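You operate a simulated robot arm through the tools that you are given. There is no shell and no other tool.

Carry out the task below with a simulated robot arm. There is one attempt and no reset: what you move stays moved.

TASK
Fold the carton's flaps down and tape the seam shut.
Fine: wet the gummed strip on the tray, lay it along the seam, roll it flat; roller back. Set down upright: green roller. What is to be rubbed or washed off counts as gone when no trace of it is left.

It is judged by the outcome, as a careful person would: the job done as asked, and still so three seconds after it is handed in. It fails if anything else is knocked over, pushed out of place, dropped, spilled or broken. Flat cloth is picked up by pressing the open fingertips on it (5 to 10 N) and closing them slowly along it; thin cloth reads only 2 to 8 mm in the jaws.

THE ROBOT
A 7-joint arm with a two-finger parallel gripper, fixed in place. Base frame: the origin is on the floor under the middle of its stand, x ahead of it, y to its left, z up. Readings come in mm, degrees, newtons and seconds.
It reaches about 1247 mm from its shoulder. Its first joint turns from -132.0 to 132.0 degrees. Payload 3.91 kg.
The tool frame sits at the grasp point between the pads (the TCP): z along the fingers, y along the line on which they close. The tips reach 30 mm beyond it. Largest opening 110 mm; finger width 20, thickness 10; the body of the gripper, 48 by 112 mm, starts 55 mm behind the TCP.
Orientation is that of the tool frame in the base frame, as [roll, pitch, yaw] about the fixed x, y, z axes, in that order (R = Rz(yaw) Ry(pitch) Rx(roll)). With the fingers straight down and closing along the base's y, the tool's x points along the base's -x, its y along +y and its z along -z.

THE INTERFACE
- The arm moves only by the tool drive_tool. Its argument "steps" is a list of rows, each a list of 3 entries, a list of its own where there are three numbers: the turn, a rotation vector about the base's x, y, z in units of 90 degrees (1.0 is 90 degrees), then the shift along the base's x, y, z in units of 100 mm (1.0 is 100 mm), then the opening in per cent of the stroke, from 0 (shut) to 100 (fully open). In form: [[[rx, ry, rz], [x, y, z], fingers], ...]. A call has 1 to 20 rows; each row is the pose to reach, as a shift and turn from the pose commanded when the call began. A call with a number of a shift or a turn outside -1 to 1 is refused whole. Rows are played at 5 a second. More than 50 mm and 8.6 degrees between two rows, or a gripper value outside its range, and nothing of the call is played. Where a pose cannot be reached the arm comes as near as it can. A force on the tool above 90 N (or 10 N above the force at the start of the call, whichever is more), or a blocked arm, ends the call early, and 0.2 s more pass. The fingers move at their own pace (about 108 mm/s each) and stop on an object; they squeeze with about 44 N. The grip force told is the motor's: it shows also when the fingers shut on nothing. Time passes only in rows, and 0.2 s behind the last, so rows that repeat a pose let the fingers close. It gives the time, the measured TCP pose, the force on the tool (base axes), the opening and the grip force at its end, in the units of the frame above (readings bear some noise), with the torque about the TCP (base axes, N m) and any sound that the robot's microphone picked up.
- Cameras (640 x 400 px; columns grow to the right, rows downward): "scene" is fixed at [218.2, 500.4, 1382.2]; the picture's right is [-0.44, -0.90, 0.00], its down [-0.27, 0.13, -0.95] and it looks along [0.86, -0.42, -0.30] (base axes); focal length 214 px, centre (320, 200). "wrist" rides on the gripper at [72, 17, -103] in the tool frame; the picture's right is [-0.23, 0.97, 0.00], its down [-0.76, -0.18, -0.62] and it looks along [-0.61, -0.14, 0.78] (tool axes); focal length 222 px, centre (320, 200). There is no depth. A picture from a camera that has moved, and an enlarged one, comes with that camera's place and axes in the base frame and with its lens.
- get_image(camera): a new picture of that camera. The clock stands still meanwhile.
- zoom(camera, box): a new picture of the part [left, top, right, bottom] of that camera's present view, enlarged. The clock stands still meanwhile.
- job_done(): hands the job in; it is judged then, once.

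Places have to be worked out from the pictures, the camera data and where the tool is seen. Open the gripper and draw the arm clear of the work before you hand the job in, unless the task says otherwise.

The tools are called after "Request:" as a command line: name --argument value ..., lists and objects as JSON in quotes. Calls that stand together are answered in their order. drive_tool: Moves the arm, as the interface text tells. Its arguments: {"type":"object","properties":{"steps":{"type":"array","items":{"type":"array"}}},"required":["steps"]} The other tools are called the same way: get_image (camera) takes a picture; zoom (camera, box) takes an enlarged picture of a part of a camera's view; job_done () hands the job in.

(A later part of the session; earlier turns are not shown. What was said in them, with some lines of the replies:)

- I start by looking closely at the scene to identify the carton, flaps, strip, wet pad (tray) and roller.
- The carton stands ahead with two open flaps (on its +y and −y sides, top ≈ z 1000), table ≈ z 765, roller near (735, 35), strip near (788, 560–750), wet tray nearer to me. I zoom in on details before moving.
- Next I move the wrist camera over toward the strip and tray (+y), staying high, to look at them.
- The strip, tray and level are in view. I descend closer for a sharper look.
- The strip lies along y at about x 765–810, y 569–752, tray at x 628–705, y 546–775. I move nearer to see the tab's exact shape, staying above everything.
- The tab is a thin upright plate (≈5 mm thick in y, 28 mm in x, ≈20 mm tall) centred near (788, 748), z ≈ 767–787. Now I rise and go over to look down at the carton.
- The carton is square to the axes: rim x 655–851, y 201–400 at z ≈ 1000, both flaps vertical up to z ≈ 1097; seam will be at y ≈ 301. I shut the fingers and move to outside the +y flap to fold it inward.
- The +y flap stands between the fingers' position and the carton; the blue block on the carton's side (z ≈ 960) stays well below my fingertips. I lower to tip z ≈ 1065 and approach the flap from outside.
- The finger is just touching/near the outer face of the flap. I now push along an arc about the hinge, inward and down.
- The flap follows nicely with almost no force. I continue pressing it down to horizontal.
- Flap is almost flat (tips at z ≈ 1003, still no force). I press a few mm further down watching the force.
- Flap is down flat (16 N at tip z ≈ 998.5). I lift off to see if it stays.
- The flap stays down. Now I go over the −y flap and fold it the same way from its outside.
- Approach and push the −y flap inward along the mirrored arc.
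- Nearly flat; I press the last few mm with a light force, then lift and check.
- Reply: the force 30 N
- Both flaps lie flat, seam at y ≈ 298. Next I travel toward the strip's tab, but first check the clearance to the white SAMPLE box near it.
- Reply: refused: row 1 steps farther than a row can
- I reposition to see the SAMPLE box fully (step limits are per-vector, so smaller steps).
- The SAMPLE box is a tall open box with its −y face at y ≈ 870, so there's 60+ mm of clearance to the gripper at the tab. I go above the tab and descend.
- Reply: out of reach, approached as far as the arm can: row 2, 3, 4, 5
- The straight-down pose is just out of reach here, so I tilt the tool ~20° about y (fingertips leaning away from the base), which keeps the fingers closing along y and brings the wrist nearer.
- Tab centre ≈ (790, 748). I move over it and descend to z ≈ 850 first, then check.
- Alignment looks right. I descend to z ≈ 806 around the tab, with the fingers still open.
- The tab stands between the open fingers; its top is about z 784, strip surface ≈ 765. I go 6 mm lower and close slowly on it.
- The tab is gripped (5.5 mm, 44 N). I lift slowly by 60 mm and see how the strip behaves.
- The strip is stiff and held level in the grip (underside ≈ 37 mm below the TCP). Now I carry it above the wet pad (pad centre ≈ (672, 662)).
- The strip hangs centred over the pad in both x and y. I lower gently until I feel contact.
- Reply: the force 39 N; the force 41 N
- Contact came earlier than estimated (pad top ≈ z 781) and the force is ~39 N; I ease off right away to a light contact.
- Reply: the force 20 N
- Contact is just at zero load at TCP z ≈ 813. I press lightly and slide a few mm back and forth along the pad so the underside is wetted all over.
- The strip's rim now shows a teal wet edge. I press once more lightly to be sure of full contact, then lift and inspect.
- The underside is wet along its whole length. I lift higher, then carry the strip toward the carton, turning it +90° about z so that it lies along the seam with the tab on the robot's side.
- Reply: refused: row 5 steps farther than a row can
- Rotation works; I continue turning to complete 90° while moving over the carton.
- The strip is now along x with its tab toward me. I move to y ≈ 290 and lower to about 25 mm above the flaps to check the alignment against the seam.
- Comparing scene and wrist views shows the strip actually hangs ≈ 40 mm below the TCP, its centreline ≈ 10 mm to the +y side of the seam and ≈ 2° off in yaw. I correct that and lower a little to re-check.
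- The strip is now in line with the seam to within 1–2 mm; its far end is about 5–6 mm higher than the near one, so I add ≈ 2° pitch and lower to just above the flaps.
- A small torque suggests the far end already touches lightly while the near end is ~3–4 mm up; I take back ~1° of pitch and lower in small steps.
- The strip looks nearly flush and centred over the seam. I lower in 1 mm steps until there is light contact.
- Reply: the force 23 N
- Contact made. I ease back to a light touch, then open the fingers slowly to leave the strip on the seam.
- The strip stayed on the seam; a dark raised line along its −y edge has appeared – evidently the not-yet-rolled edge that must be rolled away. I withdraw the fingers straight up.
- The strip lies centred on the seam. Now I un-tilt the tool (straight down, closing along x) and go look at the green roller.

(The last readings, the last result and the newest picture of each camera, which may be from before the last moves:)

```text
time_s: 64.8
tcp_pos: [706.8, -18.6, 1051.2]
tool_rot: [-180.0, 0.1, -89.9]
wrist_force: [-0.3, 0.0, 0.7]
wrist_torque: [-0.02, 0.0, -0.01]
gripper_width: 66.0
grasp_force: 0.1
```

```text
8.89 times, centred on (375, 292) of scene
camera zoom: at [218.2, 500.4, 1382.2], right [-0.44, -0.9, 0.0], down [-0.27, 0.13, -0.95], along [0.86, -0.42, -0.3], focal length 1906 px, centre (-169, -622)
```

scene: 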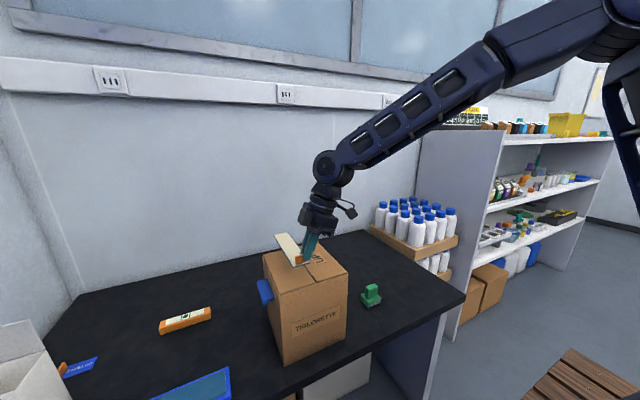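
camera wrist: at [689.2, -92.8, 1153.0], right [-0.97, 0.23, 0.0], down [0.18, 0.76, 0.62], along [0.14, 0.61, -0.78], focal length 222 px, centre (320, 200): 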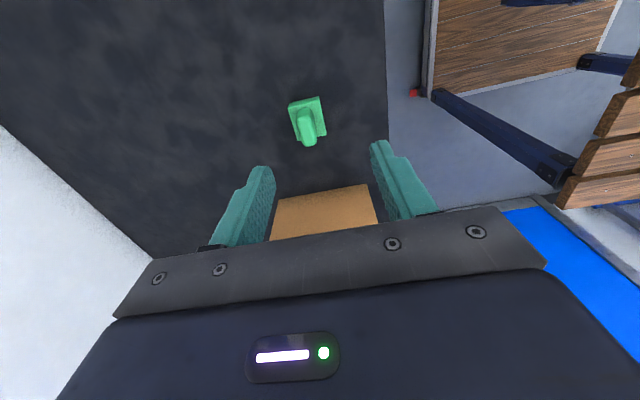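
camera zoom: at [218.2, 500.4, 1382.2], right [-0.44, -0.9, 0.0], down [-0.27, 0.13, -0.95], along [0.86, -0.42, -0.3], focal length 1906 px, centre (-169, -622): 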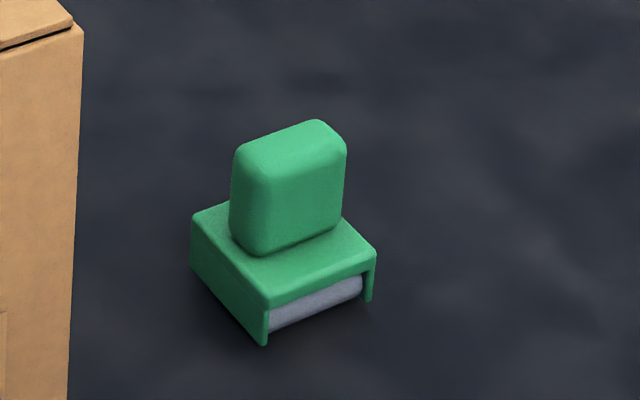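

The roller: body x ≈ 713–763, y ≈ 1–60, top of body z ≈ 778; handle centred (738, 30), ≈ 24 mm thick in x, top z ≈ 820. I move above it and descend with fingers straddling the handle along x.

Request:
drive_tool --steps '[[[0, 0, 0], [0.15, 0.25, -0.2], 60], [[0, 0, 0], [0.31, 0.49, -0.5], 60], [[0, 0, 0], [0.31, 0.49, -0.9], 60], [[0, 0, 0], [0.31, 0.49, -1.0], 60]]'

Request:
drive_tool --steps '[[[0, 0, 0], [0, 0, -0.4], 60], [[0, 0, 0], [0, 0, -0.7], 60], [[0, 0, 0], [0, 0, -0.7], 60]]'

Request:
get_image --camera "wrist"

Request:
zoom --camera "scene" --box '[330, 240, 420, 320]'

```text
time_s: 65.8
tcp_pos: [739.1, 29.6, 950.2]
tool_rot: [180.0, 0.1, -90.1]
wrist_force: [0.2, -0.3, -0.1]
wrist_torque: [0.04, -0.06, 0.02]
gripper_width: 65.8
grasp_force: 0.0
```

```text
time_s: 66.6
tcp_pos: [738.9, 30.0, 878.4]
tool_rot: [-179.9, -0.1, -89.8]
wrist_force: [0.0, -0.2, -0.6]
wrist_torque: [0.02, 0.0, -0.01]
gripper_width: 66.0
grasp_force: 0.1
```

```text
taken
camera wrist: at [720.3, -43.6, 981.7], right [-0.97, 0.23, 0.0], down [0.18, 0.76, 0.62], along [0.14, 0.61, -0.78], focal length 222 px, centre (320, 200)
```

wrist: 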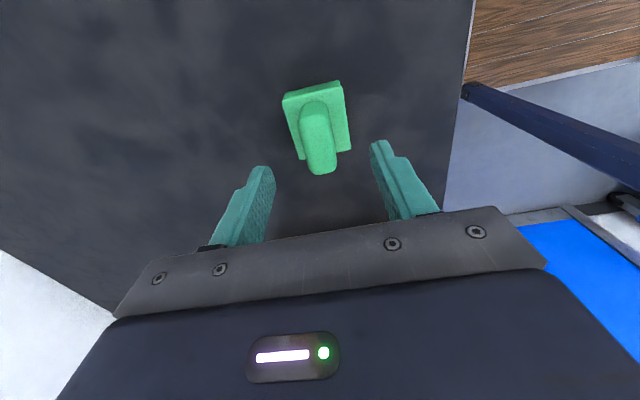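

```text
5.00 times, centred on (375, 280) of scene
camera zoom: at [218.2, 500.4, 1382.2], right [-0.44, -0.9, 0.0], down [-0.27, 0.13, -0.95], along [0.86, -0.42, -0.3], focal length 1072 px, centre (45, -200)
```

zoom: 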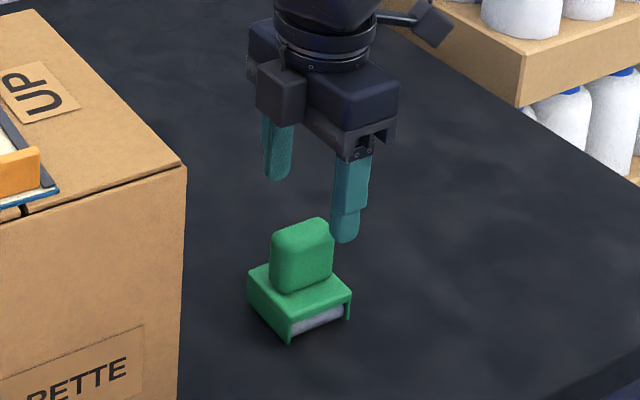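

Alignment is good. I descend to z ≈ 816 and close on the handle.

Request:
drive_tool --steps '[[[0, 0, 0], [0, 0, -0.3], 60], [[0, 0, 0], [0, 0, -0.55], 60], [[0, 0, 0], [0, 0, -0.62], 60], [[0, 0, 0], [0, 0, -0.62], 60]]'

Request:
get_image --camera "wrist"

Request:
zoom --camera "scene" --box '[330, 240, 420, 320]'

```text
time_s: 67.6
tcp_pos: [738.8, 30.1, 817.9]
tool_rot: [180.0, 0.0, -90.0]
wrist_force: [-0.4, -0.2, -0.4]
wrist_torque: [-0.05, 0.01, -0.01]
gripper_width: 65.9
grasp_force: 0.1
```

```text
taken
camera wrist: at [720.6, -42.9, 920.8], right [-0.97, 0.23, 0.0], down [0.18, 0.76, 0.62], along [0.14, 0.61, -0.78], focal length 222 px, centre (320, 200)
```

wrist: 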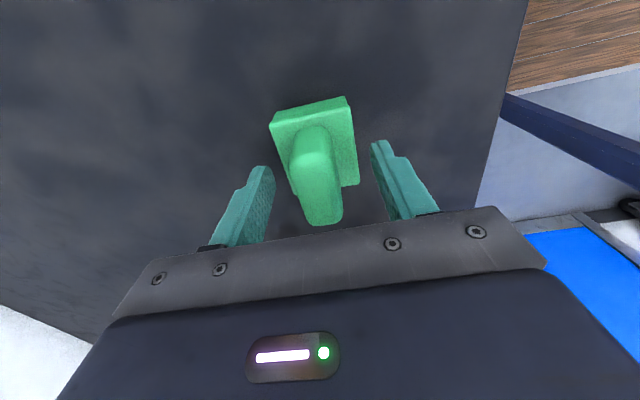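

```text
5.00 times, centred on (375, 280) of scene
camera zoom: at [218.2, 500.4, 1382.2], right [-0.44, -0.9, 0.0], down [-0.27, 0.13, -0.95], along [0.86, -0.42, -0.3], focal length 1072 px, centre (45, -200)
```

zoom: 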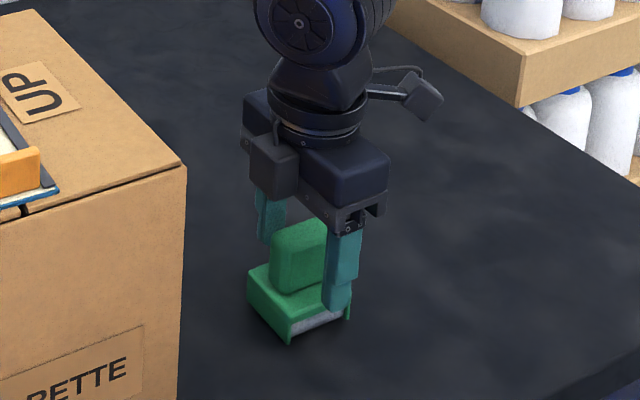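

Closing on the handle now.

Request:
drive_tool --steps '[[[0, 0, 0], [0, 0, 0], 50], [[0, 0, 0], [0, 0, 0], 40], [[0, 0, 0], [0, 0, 0], 30], [[0, 0, 0], [0, 0, 0], 20], [[0, 0, 0], [0, 0, 0], 10], [[0, 0, 0], [0, 0, 0], 0], [[0, 0, 0], [0, 0, 0], 0], [[0, 0, 0], [0, 0, 0], 0]]'

Request:
get_image --camera "wrist"

```text
time_s: 69.4
tcp_pos: [739.6, 30.6, 818.7]
tool_rot: [180.0, 0.0, -89.9]
wrist_force: [2.4, 0.9, 4.4]
wrist_torque: [0.04, -0.13, 0.0]
gripper_width: 23.4
grasp_force: 43.9
```

```text
taken
camera wrist: at [720.7, -42.8, 921.1], right [-0.97, 0.23, 0.0], down [0.18, 0.76, 0.62], along [0.14, 0.61, -0.78], focal length 222 px, centre (320, 200)
```

wrist: 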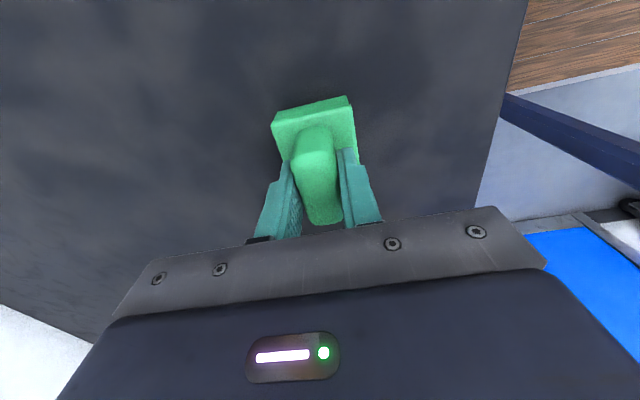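

The roller is gripped (23.4 mm). I lift it straight up well above the carton level.

Request:
drive_tool --steps '[[[0, 0, 0], [0, 0, 0.1], 0], [[0, 0, 0], [0, 0, 0.4], 0], [[0, 0, 0], [0, 0, 0.8], 0], [[0, 0, 0], [0, 0, 1.0], 0]]'

Request:
drive_tool --steps '[[[0, 0, 0], [0, 0, 0.4], 0], [[0, 0, 0], [0, 0, 0.8], 0], [[0, 0, 0], [0, 0, 1.0], 0]]'

Request:
drive_tool --steps '[[[0, 0, 0], [0, 0, 0.4], 0], [[0, 0, 0], [0, 0, 0.8], 0], [[0, 0, 0], [0, 0, 1.0], 0]]'

Request:
drive_tool --steps '[[[0, 0, 0], [0, 0.4, 0], 0], [[0, 0, 0], [0, 0.8, 0], 0], [[0, 0, 0], [0, 1.0, 0], 0]]'

Request:
drive_tool --steps '[[[0, 0, 0], [0, 0.4, 0], 0], [[0, 0, 0], [0.1, 0.8, 0], 0], [[0, 0, 0], [0.2, 1.0, 0], 0], [[0, 0, 0], [0.2, 1.0, 0], 0]]'

Request:
get_image --camera "wrist"

Request:
get_image --camera "scene"

```text
time_s: 70.4
tcp_pos: [738.9, 28.9, 919.3]
tool_rot: [179.9, 0.0, -90.0]
wrist_force: [-0.1, 0.6, -3.2]
wrist_torque: [0.02, -0.01, 0.0]
gripper_width: 23.4
grasp_force: 43.8
```

```text
time_s: 71.2
tcp_pos: [738.5, 29.1, 1019.0]
tool_rot: [-180.0, 0.1, -89.9]
wrist_force: [0.7, 0.3, -3.1]
wrist_torque: [0.03, 0.02, -0.03]
gripper_width: 23.6
grasp_force: 44.1
```

```text
time_s: 72.0
tcp_pos: [740.0, 29.6, 1119.3]
tool_rot: [179.9, 0.0, -89.9]
wrist_force: [-0.1, -0.1, -3.5]
wrist_torque: [-0.01, 0.02, 0.02]
gripper_width: 23.6
grasp_force: 44.0
```

```text
time_s: 72.8
tcp_pos: [738.9, 130.0, 1119.9]
tool_rot: [180.0, 0.0, -90.0]
wrist_force: [-0.3, -0.5, -2.5]
wrist_torque: [-0.01, 0.02, 0.0]
gripper_width: 23.5
grasp_force: 44.0
```

```text
time_s: 73.8
tcp_pos: [759.1, 230.8, 1119.3]
tool_rot: [180.0, 0.0, -90.0]
wrist_force: [-1.6, -0.2, -2.4]
wrist_torque: [0.0, -0.01, -0.06]
gripper_width: 23.9
grasp_force: 44.0
```

```text
taken
camera wrist: at [741.4, 157.2, 1221.4], right [-0.97, 0.23, 0.0], down [0.18, 0.76, 0.62], along [0.14, 0.61, -0.78], focal length 222 px, centre (320, 200)
```

wrist: 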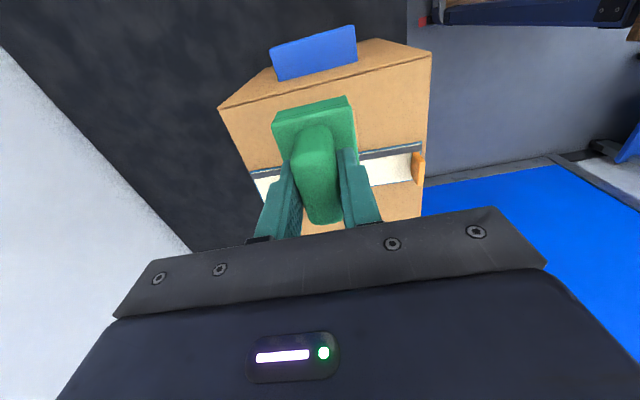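

```text
taken
```

scene: 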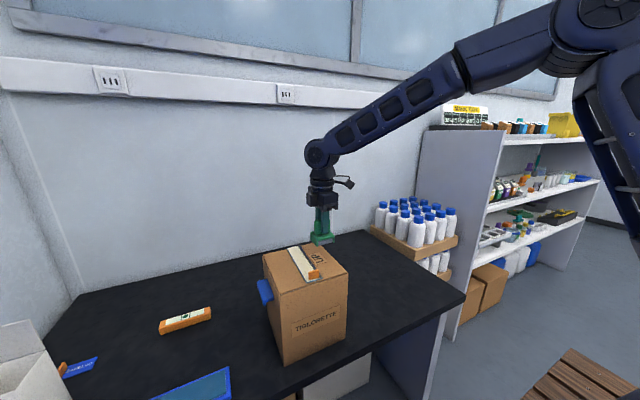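

Request:
zoom --camera "wrist" --box '[210, 90, 440, 230]'

Request:
zoom --camera "scene" --box '[255, 220, 355, 300]'

```text
2.78 times, centred on (325, 160) of wrist
camera zoom: at [741.4, 157.2, 1221.4], right [-0.97, 0.23, 0.0], down [0.18, 0.76, 0.62], along [0.14, 0.61, -0.78], focal length 618 px, centre (306, 311)
```

zoom: 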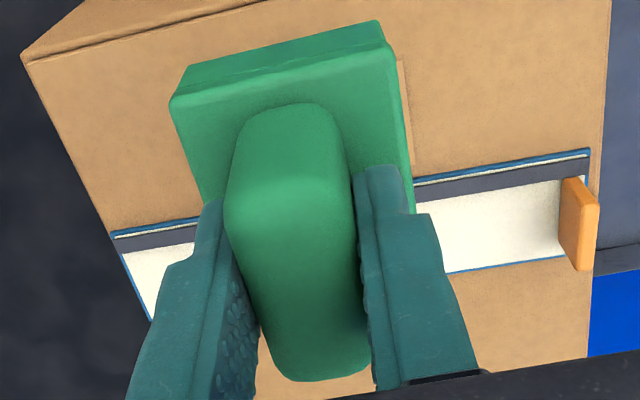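

```text
5.00 times, centred on (305, 260) of scene
camera zoom: at [218.2, 500.4, 1382.2], right [-0.44, -0.9, 0.0], down [-0.27, 0.13, -0.95], along [0.86, -0.42, -0.3], focal length 1072 px, centre (395, -100)
```

zoom: 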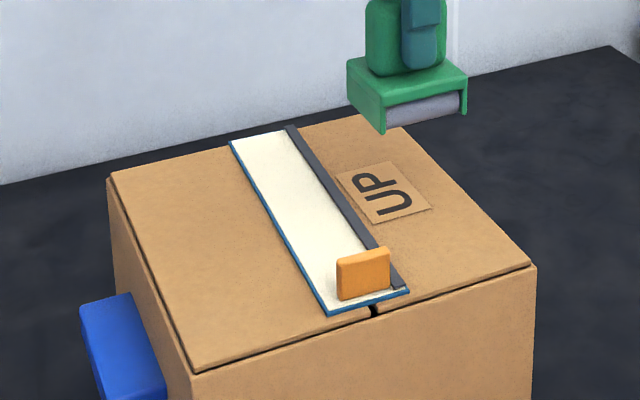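

Request:
zoom --camera "scene" --box '[305, 262, 340, 287]'

Request:
zoom --camera "wrist" --box '[350, 130, 440, 200]'

Request:
zoom --camera "scene" --box '[290, 235, 325, 265]'

```text
16.00 times, centred on (322, 274) of scene
camera zoom: at [218.2, 500.4, 1382.2], right [-0.44, -0.9, 0.0], down [-0.27, 0.13, -0.95], along [0.86, -0.42, -0.3], focal length 3432 px, centre (280, -992)
```

zoom: 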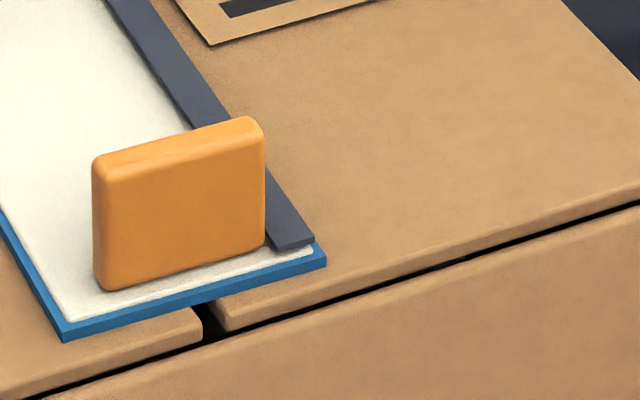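

```text
5.71 times, centred on (395, 165) of wrist
camera zoom: at [741.4, 157.2, 1221.4], right [-0.97, 0.23, 0.0], down [0.18, 0.76, 0.62], along [0.14, 0.61, -0.78], focal length 1269 px, centre (-109, 400)
```

zoom: 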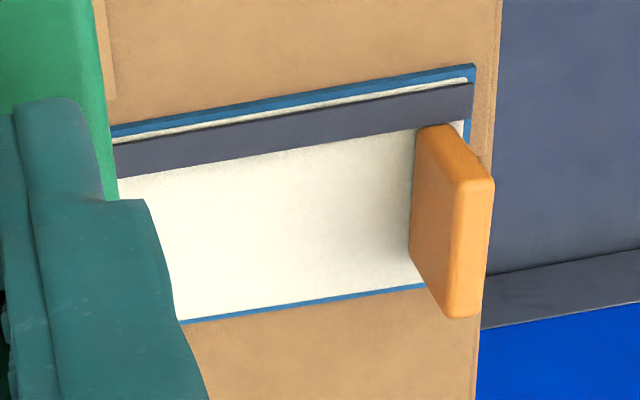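

```text
13.33 times, centred on (308, 250) of scene
camera zoom: at [218.2, 500.4, 1382.2], right [-0.44, -0.9, 0.0], down [-0.27, 0.13, -0.95], along [0.86, -0.42, -0.3], focal length 2860 px, centre (487, -467)
```

zoom: 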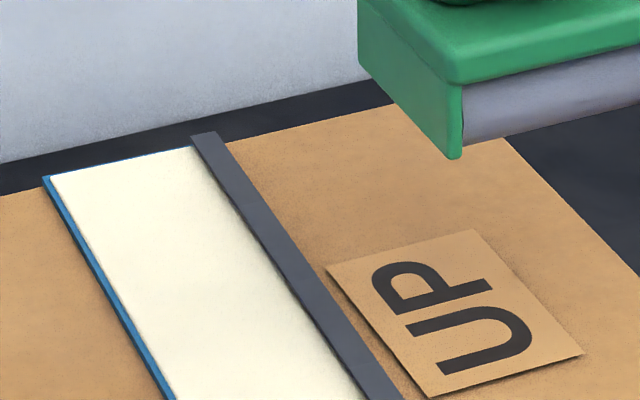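

The dark line is ≈ 7 mm wide at y ≈ 278–286, running the full length beside the tab. I bring the roller over the strip's middle (y ≈ 292), well clear of the tab, and lower it gently.

Request:
drive_tool --steps '[[[0, 0, 0], [0, 0.3, 0], 0], [[0, 0, 0], [0, 0.61, 0], 0], [[0, 0, 0], [0, 0.61, -0.25], 0], [[0, 0, 0], [0, 0.61, -0.42], 0], [[0, 0, 0], [0, 0.61, -0.42], 0]]'

Request:
zoom --camera "scene" --box '[255, 210, 355, 300]'

Request:
get_image --camera "wrist"

```text
time_s: 75.0
tcp_pos: [759.2, 292.6, 1077.4]
tool_rot: [-179.9, -0.1, -90.1]
wrist_force: [-0.4, -0.8, -2.7]
wrist_torque: [-0.02, 0.0, 0.0]
gripper_width: 23.7
grasp_force: 44.2
```

```text
4.44 times, centred on (305, 255) of scene
camera zoom: at [218.2, 500.4, 1382.2], right [-0.44, -0.9, 0.0], down [-0.27, 0.13, -0.95], along [0.86, -0.42, -0.3], focal length 953 px, centre (387, -44)
```

zoom: 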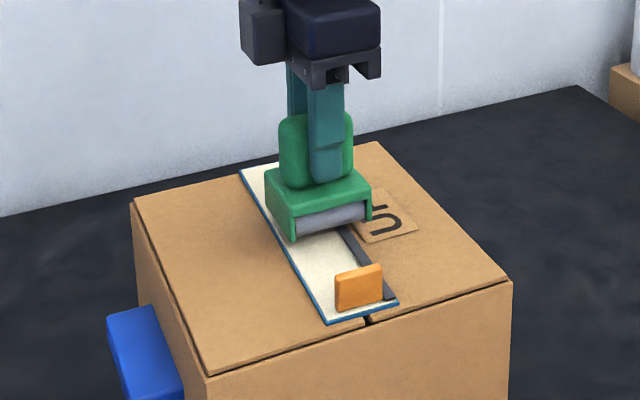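

```text
taken
camera wrist: at [740.0, 218.5, 1179.5], right [-0.97, 0.23, 0.0], down [0.18, 0.76, 0.62], along [0.14, 0.61, -0.78], focal length 222 px, centre (320, 200)
```

wrist: 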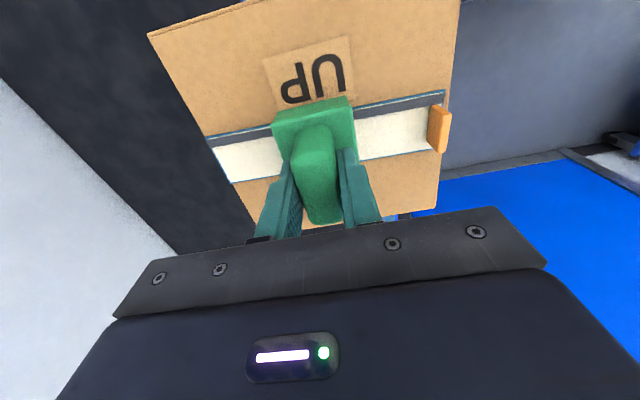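

Request:
drive_tool --steps '[[[0, 0, 0], [0, 0, -0.05], 0], [[0, 0, 0], [0, 0, -0.08], 0], [[0, 0, 0], [0, 0, -0.08], 0]]'

Request:
drive_tool --steps '[[[0, 0, 0], [0, 0, -0.02], 0], [[0, 0, 0], [0, 0, -0.02], 0]]'

```text
time_s: 75.8
tcp_pos: [759.9, 292.3, 1070.0]
tool_rot: [-179.8, 0.1, -90.0]
wrist_force: [0.8, -1.0, 25.1]
wrist_torque: [0.0, 0.1, 0.01]
gripper_width: 23.4
grasp_force: 44.2
```

```text
time_s: 76.4
tcp_pos: [758.4, 291.4, 1069.8]
tool_rot: [-179.7, 0.2, -90.0]
wrist_force: [5.4, -0.6, 62.7]
wrist_torque: [0.21, 0.18, -0.04]
gripper_width: 24.1
grasp_force: 44.2
```

Contact is at TCP z ≈ 1070; the force went to 63 N, so I ease up to about 20 N.

Request:
drive_tool --steps '[[[0, 0, 0], [0, 0, 0.022], 0], [[0, 0, 0], [0, 0, 0.022], 0]]'

Request:
zoom --camera "scene" --box '[255, 210, 355, 300]'

```text
time_s: 77.0
tcp_pos: [758.4, 291.2, 1069.0]
tool_rot: [179.9, -0.1, -89.9]
wrist_force: [5.1, 6.1, 41.6]
wrist_torque: [0.47, -0.25, -0.03]
gripper_width: 23.4
grasp_force: 44.0
```

```text
4.44 times, centred on (305, 255) of scene
camera zoom: at [218.2, 500.4, 1382.2], right [-0.44, -0.9, 0.0], down [-0.27, 0.13, -0.95], along [0.86, -0.42, -0.3], focal length 953 px, centre (387, -44)
```

zoom: 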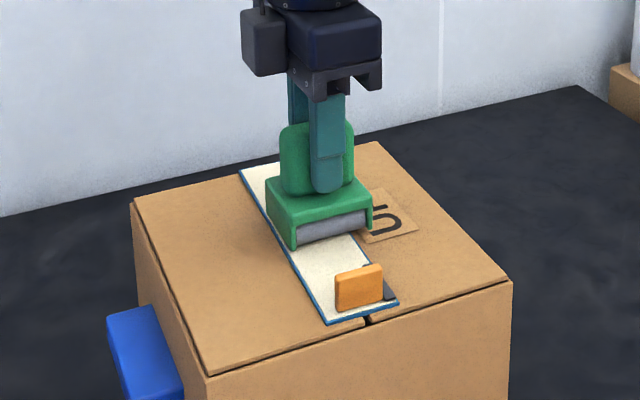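

The line near the roller is already vanishing. I ease a bit more and roll toward the far end in small steps.

Request:
drive_tool --steps '[[[0, 0, 0], [0, 0, 0.012], 0], [[0, 0, 0], [0, 0, 0.012], 0]]'

```text
time_s: 77.6
tcp_pos: [757.6, 289.9, 1070.2]
tool_rot: [179.9, -0.1, -90.0]
wrist_force: [1.2, 4.8, 21.8]
wrist_torque: [0.38, -0.1, 0.02]
gripper_width: 23.8
grasp_force: 44.2
```

Request:
drive_tool --steps '[[[0, 0, 0], [0.12, 0, 0], 0], [[0, 0, 0], [0.24, 0, 0], 0], [[0, 0, 0], [0.36, 0, 0], 0], [[0, 0, 0], [0.48, 0, 0], 0], [[0, 0, 0], [0.6, 0, 0], 0]]'

Request:
zoom --camera "scene" --box '[255, 210, 355, 300]'

Request:
get_image --camera "wrist"

```text
time_s: 78.8
tcp_pos: [819.2, 289.9, 1068.8]
tool_rot: [-179.9, -0.1, -89.9]
wrist_force: [-3.7, 0.8, 2.4]
wrist_torque: [0.0, 0.21, 0.01]
gripper_width: 23.5
grasp_force: 44.5
```

```text
4.44 times, centred on (305, 255) of scene
camera zoom: at [218.2, 500.4, 1382.2], right [-0.44, -0.9, 0.0], down [-0.27, 0.13, -0.95], along [0.86, -0.42, -0.3], focal length 953 px, centre (387, -44)
```

zoom: 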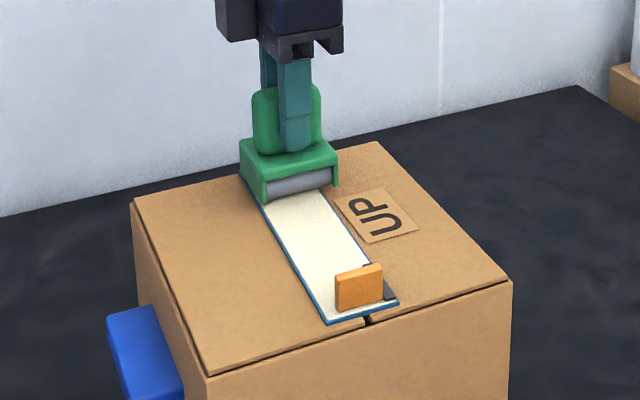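

```text
taken
camera wrist: at [800.2, 217.5, 1172.3], right [-0.97, 0.23, 0.0], down [0.18, 0.76, 0.62], along [0.14, 0.61, -0.78], focal length 222 px, centre (320, 200)
```

wrist: 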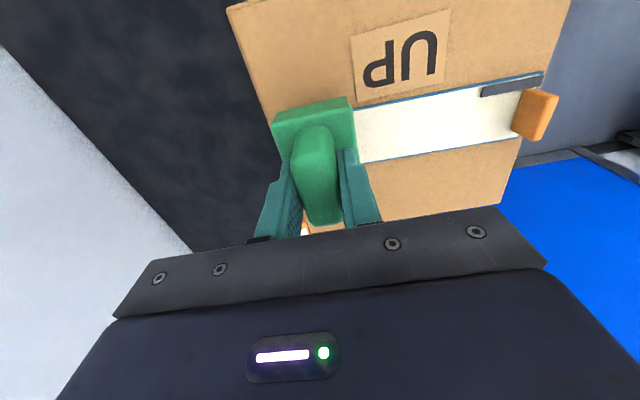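

Only the last bit of the line beside the tab remains. I continue to the far end with light pressure, then roll back toward the tab.

Request:
drive_tool --steps '[[[0, 0, 0], [0.06, 0, -0.005], 0], [[0, 0, 0], [0.14, 0, -0.005], 0], [[0, 0, 0], [0.2, 0, -0.005], 0], [[0, 0, 0], [0.2, 0, -0.005], 0]]'

Request:
zoom --camera "scene" --box '[255, 210, 355, 300]'

```text
time_s: 79.8
tcp_pos: [839.2, 290.0, 1069.4]
tool_rot: [-180.0, 0.0, -90.0]
wrist_force: [-5.1, -0.4, 5.2]
wrist_torque: [-0.01, 0.31, -0.02]
gripper_width: 23.4
grasp_force: 43.3
```

```text
4.44 times, centred on (305, 255) of scene
camera zoom: at [218.2, 500.4, 1382.2], right [-0.44, -0.9, 0.0], down [-0.27, 0.13, -0.95], along [0.86, -0.42, -0.3], focal length 953 px, centre (387, -44)
```

zoom: 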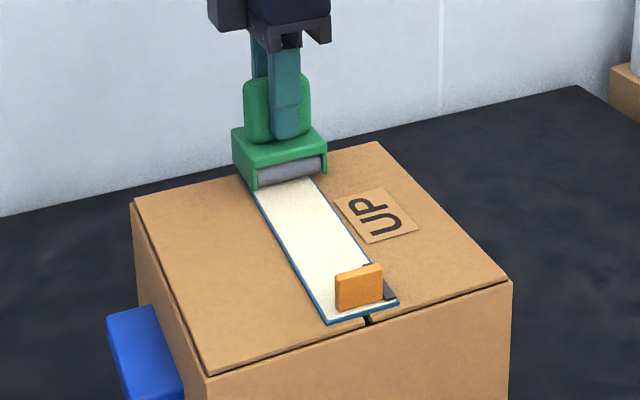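

Rolling back along the strip toward the tab, stopping before the roller body could touch it.

Request:
drive_tool --steps '[[[0, 0, 0], [-0.12, 0, 0], 0], [[0, 0, 0], [-0.24, 0, 0], 0], [[0, 0, 0], [-0.36, 0, 0], 0], [[0, 0, 0], [-0.48, 0, 0], 0], [[0, 0, 0], [-0.6, 0, 0], 0], [[0, 0, 0], [-0.72, 0, 0], 0], [[0, 0, 0], [-0.84, 0, 0], 0]]'

Request:
drive_tool --steps '[[[0, 0, 0], [-0.1, 0, 0], 0], [[0, 0, 0], [-0.2, 0, 0], 0], [[0, 0, 0], [-0.3, 0, 0], 0], [[0, 0, 0], [-0.4, 0, 0], 0], [[0, 0, 0], [-0.46, 0, 0], 0], [[0, 0, 0], [-0.46, 0, 0], 0]]'

Request:
zoom --camera "scene" --box '[275, 230, 355, 300]'

Request:
get_image --camera "wrist"

```text
time_s: 81.4
tcp_pos: [754.0, 290.8, 1069.3]
tool_rot: [-179.9, 0.0, -89.9]
wrist_force: [1.6, -0.7, 4.7]
wrist_torque: [-0.03, -0.07, -0.01]
gripper_width: 23.7
grasp_force: 44.0
```

```text
time_s: 82.8
tcp_pos: [707.3, 291.1, 1070.0]
tool_rot: [179.8, 0.1, -90.0]
wrist_force: [0.6, -2.1, 5.4]
wrist_torque: [-0.06, -0.03, -0.05]
gripper_width: 23.5
grasp_force: 43.8
```

```text
5.71 times, centred on (315, 265) of scene
camera zoom: at [218.2, 500.4, 1382.2], right [-0.44, -0.9, 0.0], down [-0.27, 0.13, -0.95], along [0.86, -0.42, -0.3], focal length 1226 px, centre (349, -171)
```

zoom: 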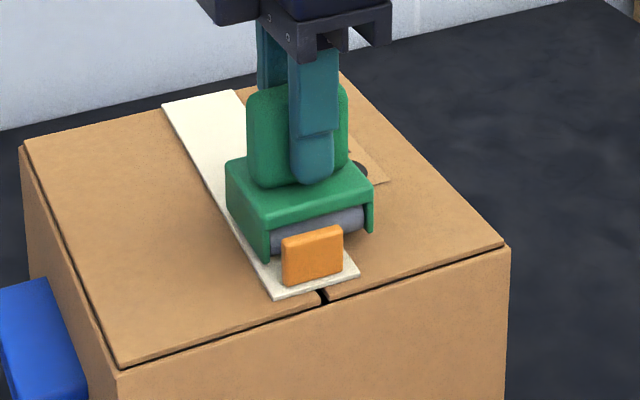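

```text
taken
camera wrist: at [689.7, 217.8, 1172.2], right [-0.97, 0.23, 0.0], down [0.18, 0.76, 0.62], along [0.14, 0.61, -0.78], focal length 222 px, centre (320, 200)
```

wrist: 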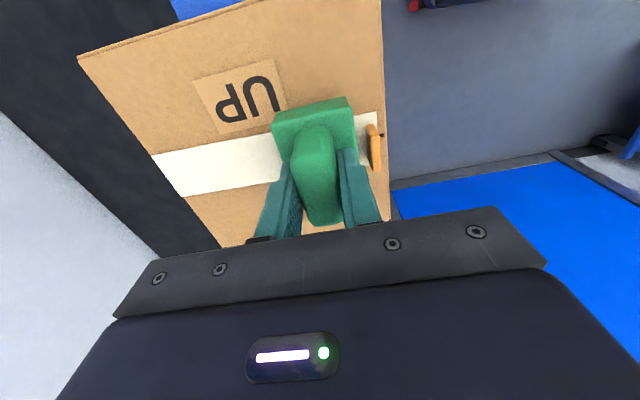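

The line and wet rim are gone entirely – the tape lies flat. I lift the roller straight up and inspect the tape.

Request:
drive_tool --steps '[[[0, 0, 0], [0, 0, 0.1], 0], [[0, 0, 0], [0, 0, 0.3], 0], [[0, 0, 0], [0, 0, 0.5], 0], [[0, 0, 0], [0.2, -0.3, 0.6], 0], [[0, 0, 0], [0.33, -0.7, 0.6], 0], [[0, 0, 0], [0.33, -1.0, 0.6], 0]]'

Request:
zoom --camera "scene" --box '[255, 230, 355, 300]'

Request:
get_image --camera "wrist"

```text
time_s: 84.2
tcp_pos: [743.7, 191.6, 1129.3]
tool_rot: [-180.0, -0.1, -89.9]
wrist_force: [-0.1, -0.2, -2.5]
wrist_torque: [-0.02, 0.01, 0.02]
gripper_width: 23.4
grasp_force: 43.8
```

```text
5.71 times, centred on (305, 265) of scene
camera zoom: at [218.2, 500.4, 1382.2], right [-0.44, -0.9, 0.0], down [-0.27, 0.13, -0.95], along [0.86, -0.42, -0.3], focal length 1226 px, centre (406, -171)
```

zoom: 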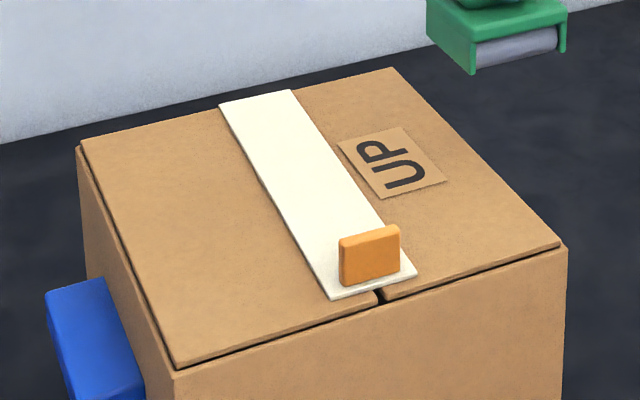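

```text
taken
camera wrist: at [724.8, 118.3, 1231.9], right [-0.97, 0.23, 0.0], down [0.18, 0.76, 0.62], along [0.14, 0.61, -0.78], focal length 222 px, centre (320, 200)
```

wrist: 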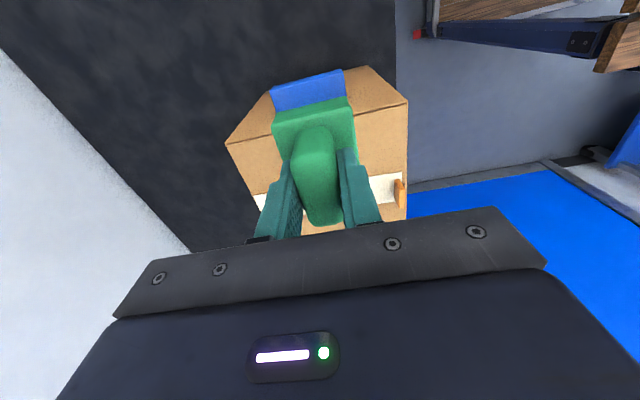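

The seam is taped flat with no trace of the line left. Now I return the roller to its original spot at (739, 30).

Request:
drive_tool --steps '[[[0, 0, 0], [-0.04, -0.4, 0], 0], [[0, 0, 0], [-0.05, -0.8, 0], 0], [[0, 0, 0], [-0.05, -1.0, 0], 0]]'

Request:
drive_tool --steps '[[[0, 0, 0], [0, -0.3, 0], 0], [[0, 0, 0], [0, -0.61, -0.2], 0], [[0, 0, 0], [0, -0.61, -0.6], 0], [[0, 0, 0], [0, -0.61, -1.0], 0]]'

Request:
drive_tool --steps '[[[0, 0, 0], [0, 0, -0.4], 0], [[0, 0, 0], [0, 0, -0.8], 0], [[0, 0, 0], [0, 0, -1.0], 0]]'

Request:
drive_tool --steps '[[[0, 0, 0], [0, 0, -0.4], 0], [[0, 0, 0], [0, 0, -0.7], 0], [[0, 0, 0], [0, 0, -0.9], 0], [[0, 0, 0], [0, 0, -0.9], 0]]'

Request:
get_image --camera "wrist"

Request:
zoom --camera "scene" --box '[330, 240, 420, 320]'

```text
time_s: 85.0
tcp_pos: [736.6, 90.7, 1128.6]
tool_rot: [180.0, 0.0, -89.9]
wrist_force: [0.0, 0.1, -2.5]
wrist_torque: [-0.03, 0.01, -0.02]
gripper_width: 23.7
grasp_force: 43.7
```

```text
time_s: 86.0
tcp_pos: [736.4, 30.7, 1029.6]
tool_rot: [-179.9, 0.0, -89.9]
wrist_force: [-0.3, -0.5, -1.2]
wrist_torque: [-0.01, 0.0, 0.03]
gripper_width: 23.6
grasp_force: 43.7
```

```text
time_s: 86.8
tcp_pos: [737.3, 29.2, 929.6]
tool_rot: [-180.0, 0.0, -90.1]
wrist_force: [0.4, -1.0, -1.2]
wrist_torque: [0.01, -0.02, -0.02]
gripper_width: 23.6
grasp_force: 44.4
```

```text
time_s: 87.8
tcp_pos: [737.6, 30.3, 839.0]
tool_rot: [179.9, -0.1, -90.1]
wrist_force: [-0.1, -0.6, -2.1]
wrist_torque: [0.0, -0.01, -0.01]
gripper_width: 23.6
grasp_force: 44.0
```

```text
taken
camera wrist: at [719.3, -43.1, 941.7], right [-0.97, 0.23, 0.0], down [0.18, 0.76, 0.62], along [0.14, 0.61, -0.78], focal length 222 px, centre (320, 200)
```

wrist: 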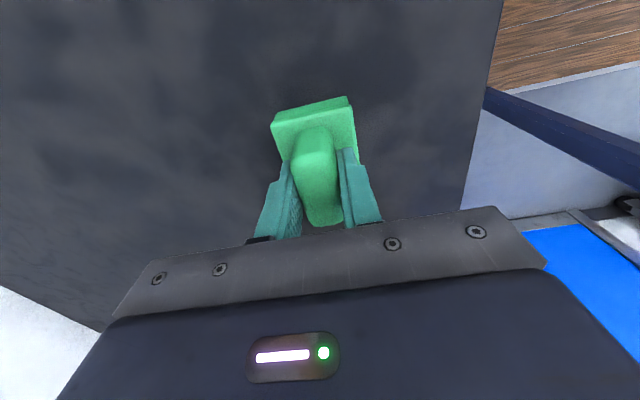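

```text
5.00 times, centred on (375, 280) of scene
camera zoom: at [218.2, 500.4, 1382.2], right [-0.44, -0.9, 0.0], down [-0.27, 0.13, -0.95], along [0.86, -0.42, -0.3], focal length 1072 px, centre (45, -200)
```

zoom: 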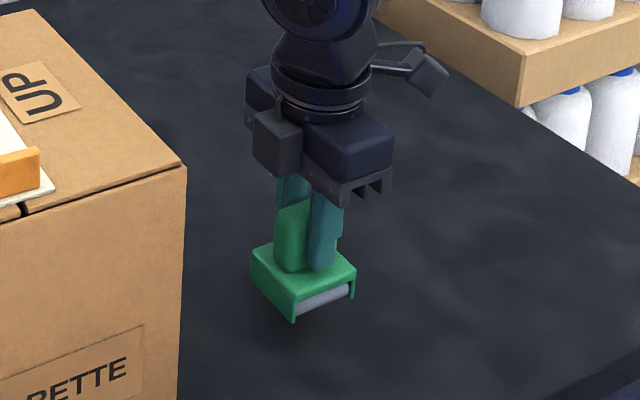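

The roller is right above its old spot. I shift x by +1.5 mm and lower toward the table, finishing in small steps with force checks.

Request:
drive_tool --steps '[[[0, 0, 0], [0.015, 0, -0.08], 0], [[0, 0, 0], [0.015, 0, -0.15], 0], [[0, 0, 0], [0.015, 0, -0.18], 0], [[0, 0, 0], [0.015, 0, -0.18], 0]]'

```text
time_s: 88.8
tcp_pos: [738.0, 29.1, 821.4]
tool_rot: [-179.9, 0.1, -89.9]
wrist_force: [-0.2, 0.7, -2.1]
wrist_torque: [-0.01, -0.02, 0.03]
gripper_width: 23.5
grasp_force: 43.8
```

Request:
drive_tool --steps '[[[0, 0, 0], [0, 0.005, -0.02], 0], [[0, 0, 0], [0, 0.005, -0.02], 0]]'

```text
time_s: 89.4
tcp_pos: [737.9, 29.5, 820.1]
tool_rot: [-180.0, 0.0, -89.8]
wrist_force: [-0.2, -0.1, -1.9]
wrist_torque: [-0.01, -0.01, -0.02]
gripper_width: 23.6
grasp_force: 43.7
```

Still no contact (−2 N is the roller's weight); another 1.5 mm.

Request:
drive_tool --steps '[[[0, 0, 0], [0, 0, -0.015], 0], [[0, 0, 0], [0, 0, -0.015], 0]]'

```text
time_s: 90.0
tcp_pos: [738.7, 30.2, 817.6]
tool_rot: [180.0, 0.0, -90.0]
wrist_force: [0.4, 0.4, -2.7]
wrist_torque: [0.01, -0.01, -0.02]
gripper_width: 23.6
grasp_force: 44.1
```

Request:
drive_tool --steps '[[[0, 0, 0], [0, 0, -0.012], 0], [[0, 0, 0], [0, 0, -0.012], 0]]'

Request:
zoom --camera "scene" --box '[345, 270, 405, 315]'

```text
time_s: 90.6
tcp_pos: [738.0, 30.9, 817.7]
tool_rot: [180.0, 0.0, -90.0]
wrist_force: [-2.7, -1.1, 14.9]
wrist_torque: [-0.41, 0.2, -0.07]
gripper_width: 24.0
grasp_force: 44.4
```

```text
8.89 times, centred on (375, 292) of scene
camera zoom: at [218.2, 500.4, 1382.2], right [-0.44, -0.9, 0.0], down [-0.27, 0.13, -0.95], along [0.86, -0.42, -0.3], focal length 1906 px, centre (-169, -622)
```

zoom: 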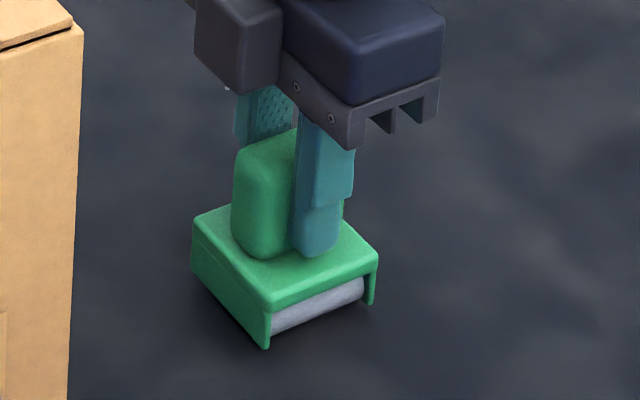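

The roller stands on the table in its original place (image matches to ~1–2 mm). I ease off the load and open slowly.

Request:
drive_tool --steps '[[[0, 0, 0], [0, 0, 0.006], 0], [[0, 0, 0], [0, 0, 0.006], 0], [[0, 0, 0], [0, 0, 0.006], 25], [[0, 0, 0], [0, 0, 0.006], 32], [[0, 0, 0], [0, 0, 0.006], 42], [[0, 0, 0], [0, 0, 0.006], 55], [[0, 0, 0], [0, 0, 0.006], 60], [[0, 0, 0], [0, 0, 0.006], 60]]'

Request:
get_image --camera "wrist"

Request:
zoom --camera "scene" --box '[345, 270, 405, 315]'

```text
time_s: 92.4
tcp_pos: [739.9, 31.0, 816.6]
tool_rot: [180.0, 0.1, -90.0]
wrist_force: [-0.1, 0.0, -1.1]
wrist_torque: [0.01, -0.01, 0.0]
gripper_width: 66.2
grasp_force: 0.1
```

```text
taken
camera wrist: at [720.2, -42.6, 920.1], right [-0.97, 0.23, 0.0], down [0.18, 0.76, 0.62], along [0.14, 0.61, -0.78], focal length 222 px, centre (320, 200)
```

wrist: 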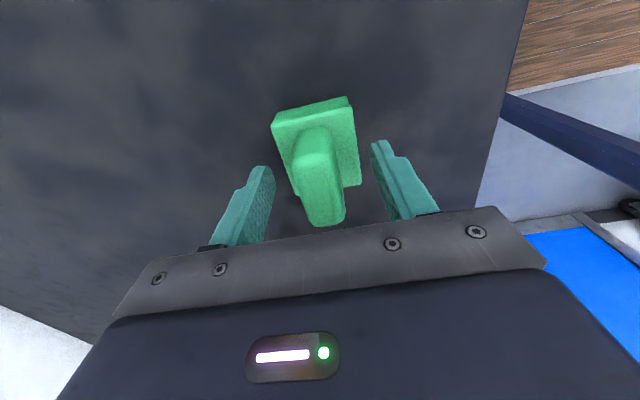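

```text
8.89 times, centred on (375, 292) of scene
camera zoom: at [218.2, 500.4, 1382.2], right [-0.44, -0.9, 0.0], down [-0.27, 0.13, -0.95], along [0.86, -0.42, -0.3], focal length 1906 px, centre (-169, -622)
```

zoom: 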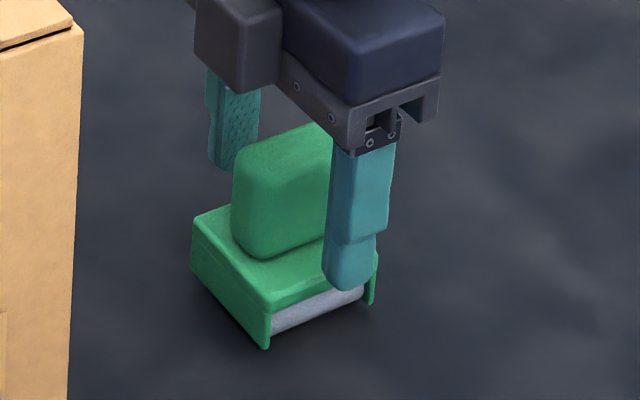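

The roller is standing upright and released. I lift straight up and draw the arm clear.

Request:
drive_tool --steps '[[[0, 0, 0], [0, 0, 0.15], 60], [[0, 0, 0], [0, 0, 0.4], 60], [[0, 0, 0], [0, 0, 0.8], 60], [[0, 0, 0], [0, 0, 1.0], 60]]'

Request:
drive_tool --steps '[[[0, 0, 0], [0, 0, 0.4], 60], [[0, 0, 0], [0, 0, 0.8], 60], [[0, 0, 0], [0, 0, 1.0], 60]]'

Request:
drive_tool --steps '[[[0, 0, 0], [-0.1, 0, 0.4], 60], [[0, 0, 0], [-0.2, 0, 0.8], 60], [[0, 0, 0], [-0.5, 0, 1.0], 60], [[0, 0, 0], [-0.9, 0, 1.0], 60]]'

Request:
drive_tool --steps '[[[0, 0, 0], [-0.4, 0, 0.1], 60], [[0, 0, 0], [-0.8, 0, 0.3], 60], [[0, 0, 0], [-1.0, 0, 0.5], 60], [[0, 0, 0], [-1.0, 0, 0.5], 60]]'

Request:
get_image --camera "scene"

Request:
zoom --camera "scene" --box '[220, 220, 400, 380]'

Request:
zoom --camera "scene" --box '[20, 290, 250, 400]'

```text
time_s: 93.4
tcp_pos: [738.2, 31.3, 916.7]
tool_rot: [179.9, 0.1, -90.0]
wrist_force: [0.3, 0.7, 0.3]
wrist_torque: [-0.03, 0.01, -0.02]
gripper_width: 65.6
grasp_force: 0.1
```

```text
time_s: 94.2
tcp_pos: [738.7, 31.7, 1017.6]
tool_rot: [179.9, -0.1, -90.0]
wrist_force: [-0.1, 0.5, -0.7]
wrist_torque: [-0.01, -0.02, -0.01]
gripper_width: 65.8
grasp_force: 0.1
```

```text
time_s: 95.2
tcp_pos: [647.2, 30.3, 1117.9]
tool_rot: [179.8, -0.1, -90.0]
wrist_force: [0.2, -0.2, 0.2]
wrist_torque: [0.04, 0.05, 0.02]
gripper_width: 65.9
grasp_force: 0.0
```

```text
time_s: 96.2
tcp_pos: [548.0, 31.6, 1166.1]
tool_rot: [-180.0, -0.1, -90.0]
wrist_force: [0.0, 0.0, 0.2]
wrist_torque: [-0.02, 0.02, 0.0]
gripper_width: 66.0
grasp_force: 0.0
```

```text
taken
```

scene: 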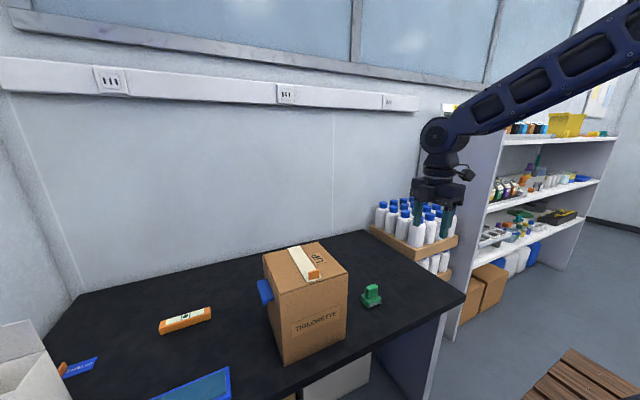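

```text
2.50 times, centred on (310, 300) of scene
camera zoom: at [218.2, 500.4, 1382.2], right [-0.44, -0.9, 0.0], down [-0.27, 0.13, -0.95], along [0.86, -0.42, -0.3], focal length 536 px, centre (345, -50)
```

zoom: 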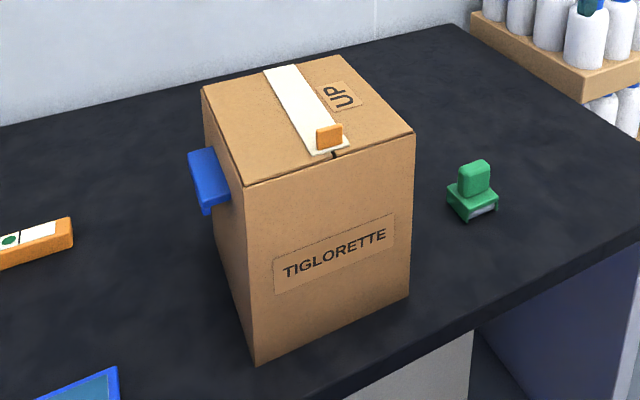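

```text
2.78 times, centred on (135, 345) of scene
camera zoom: at [218.2, 500.4, 1382.2], right [-0.44, -0.9, 0.0], down [-0.27, 0.13, -0.95], along [0.86, -0.42, -0.3], focal length 597 px, centre (835, -204)
```

zoom: 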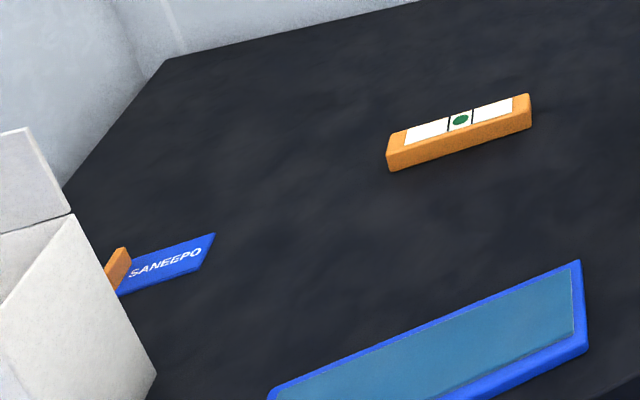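

Everything else is in place and the carton hasn't moved. One last close look at the tape for any remaining trace.

Request:
zoom --camera "scene" --box '[300, 255, 345, 287]'

Request:
zoom --camera "scene" --box '[280, 238, 325, 270]'

Request:
zoom --camera "scene" --box '[345, 275, 405, 315]'

```text
12.50 times, centred on (322, 271) of scene
camera zoom: at [218.2, 500.4, 1382.2], right [-0.44, -0.9, 0.0], down [-0.27, 0.13, -0.95], along [0.86, -0.42, -0.3], focal length 2681 px, centre (289, -688)
```

zoom: 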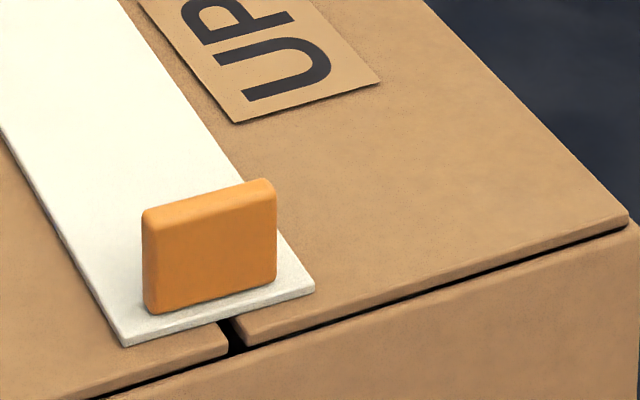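

```text
12.50 times, centred on (302, 254) of scene
camera zoom: at [218.2, 500.4, 1382.2], right [-0.44, -0.9, 0.0], down [-0.27, 0.13, -0.95], along [0.86, -0.42, -0.3], focal length 2681 px, centre (539, -475)
```

zoom: 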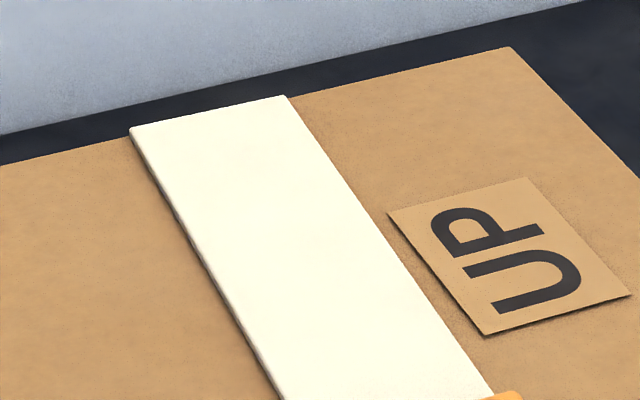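

```text
10.00 times, centred on (375, 295) of scene
camera zoom: at [218.2, 500.4, 1382.2], right [-0.44, -0.9, 0.0], down [-0.27, 0.13, -0.95], along [0.86, -0.42, -0.3], focal length 2145 px, centre (-230, -750)
```

zoom: 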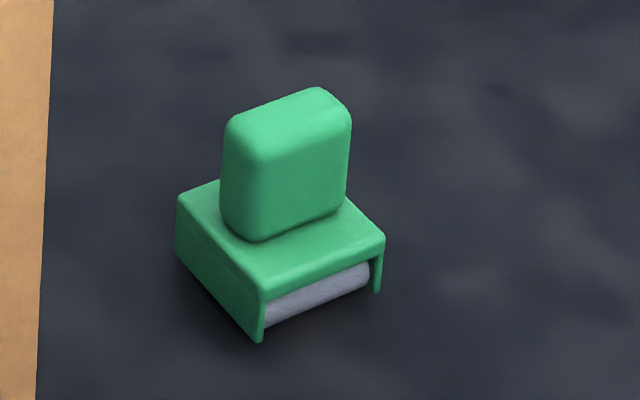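

The tape is flat with no trace of the line, both flaps are shut, and the roller stands upright in its original place. The gripper is open and the arm is clear, so I hand the job in.

Request:
job_done

```text
The job is handed in.
```

I folded both carton flaps flat, taped the seam shut, and handed the job in.

- **Tape:** I wet the gummed strip on the tray pad, laid it along the seam and rolled it. A dark line that showed along one edge after laying is gone, with no trace left in the final close-ups. The strip's orange tab is still attached at the robot's end of the seam.
- **Roller:** the green roller is back upright in its original place, to within about 2 mm.
- **Surroundings:** the carton and the other items I checked in the last pictures had not moved. The gripper is open and the arm is clear.

Two contacts were harder than I intended: about 39 N when wetting the strip and about 63 N when first setting the roller down. The strip shifted a few millimetres in the grip during wetting, so I realigned it before laying. I saw no damage from either.
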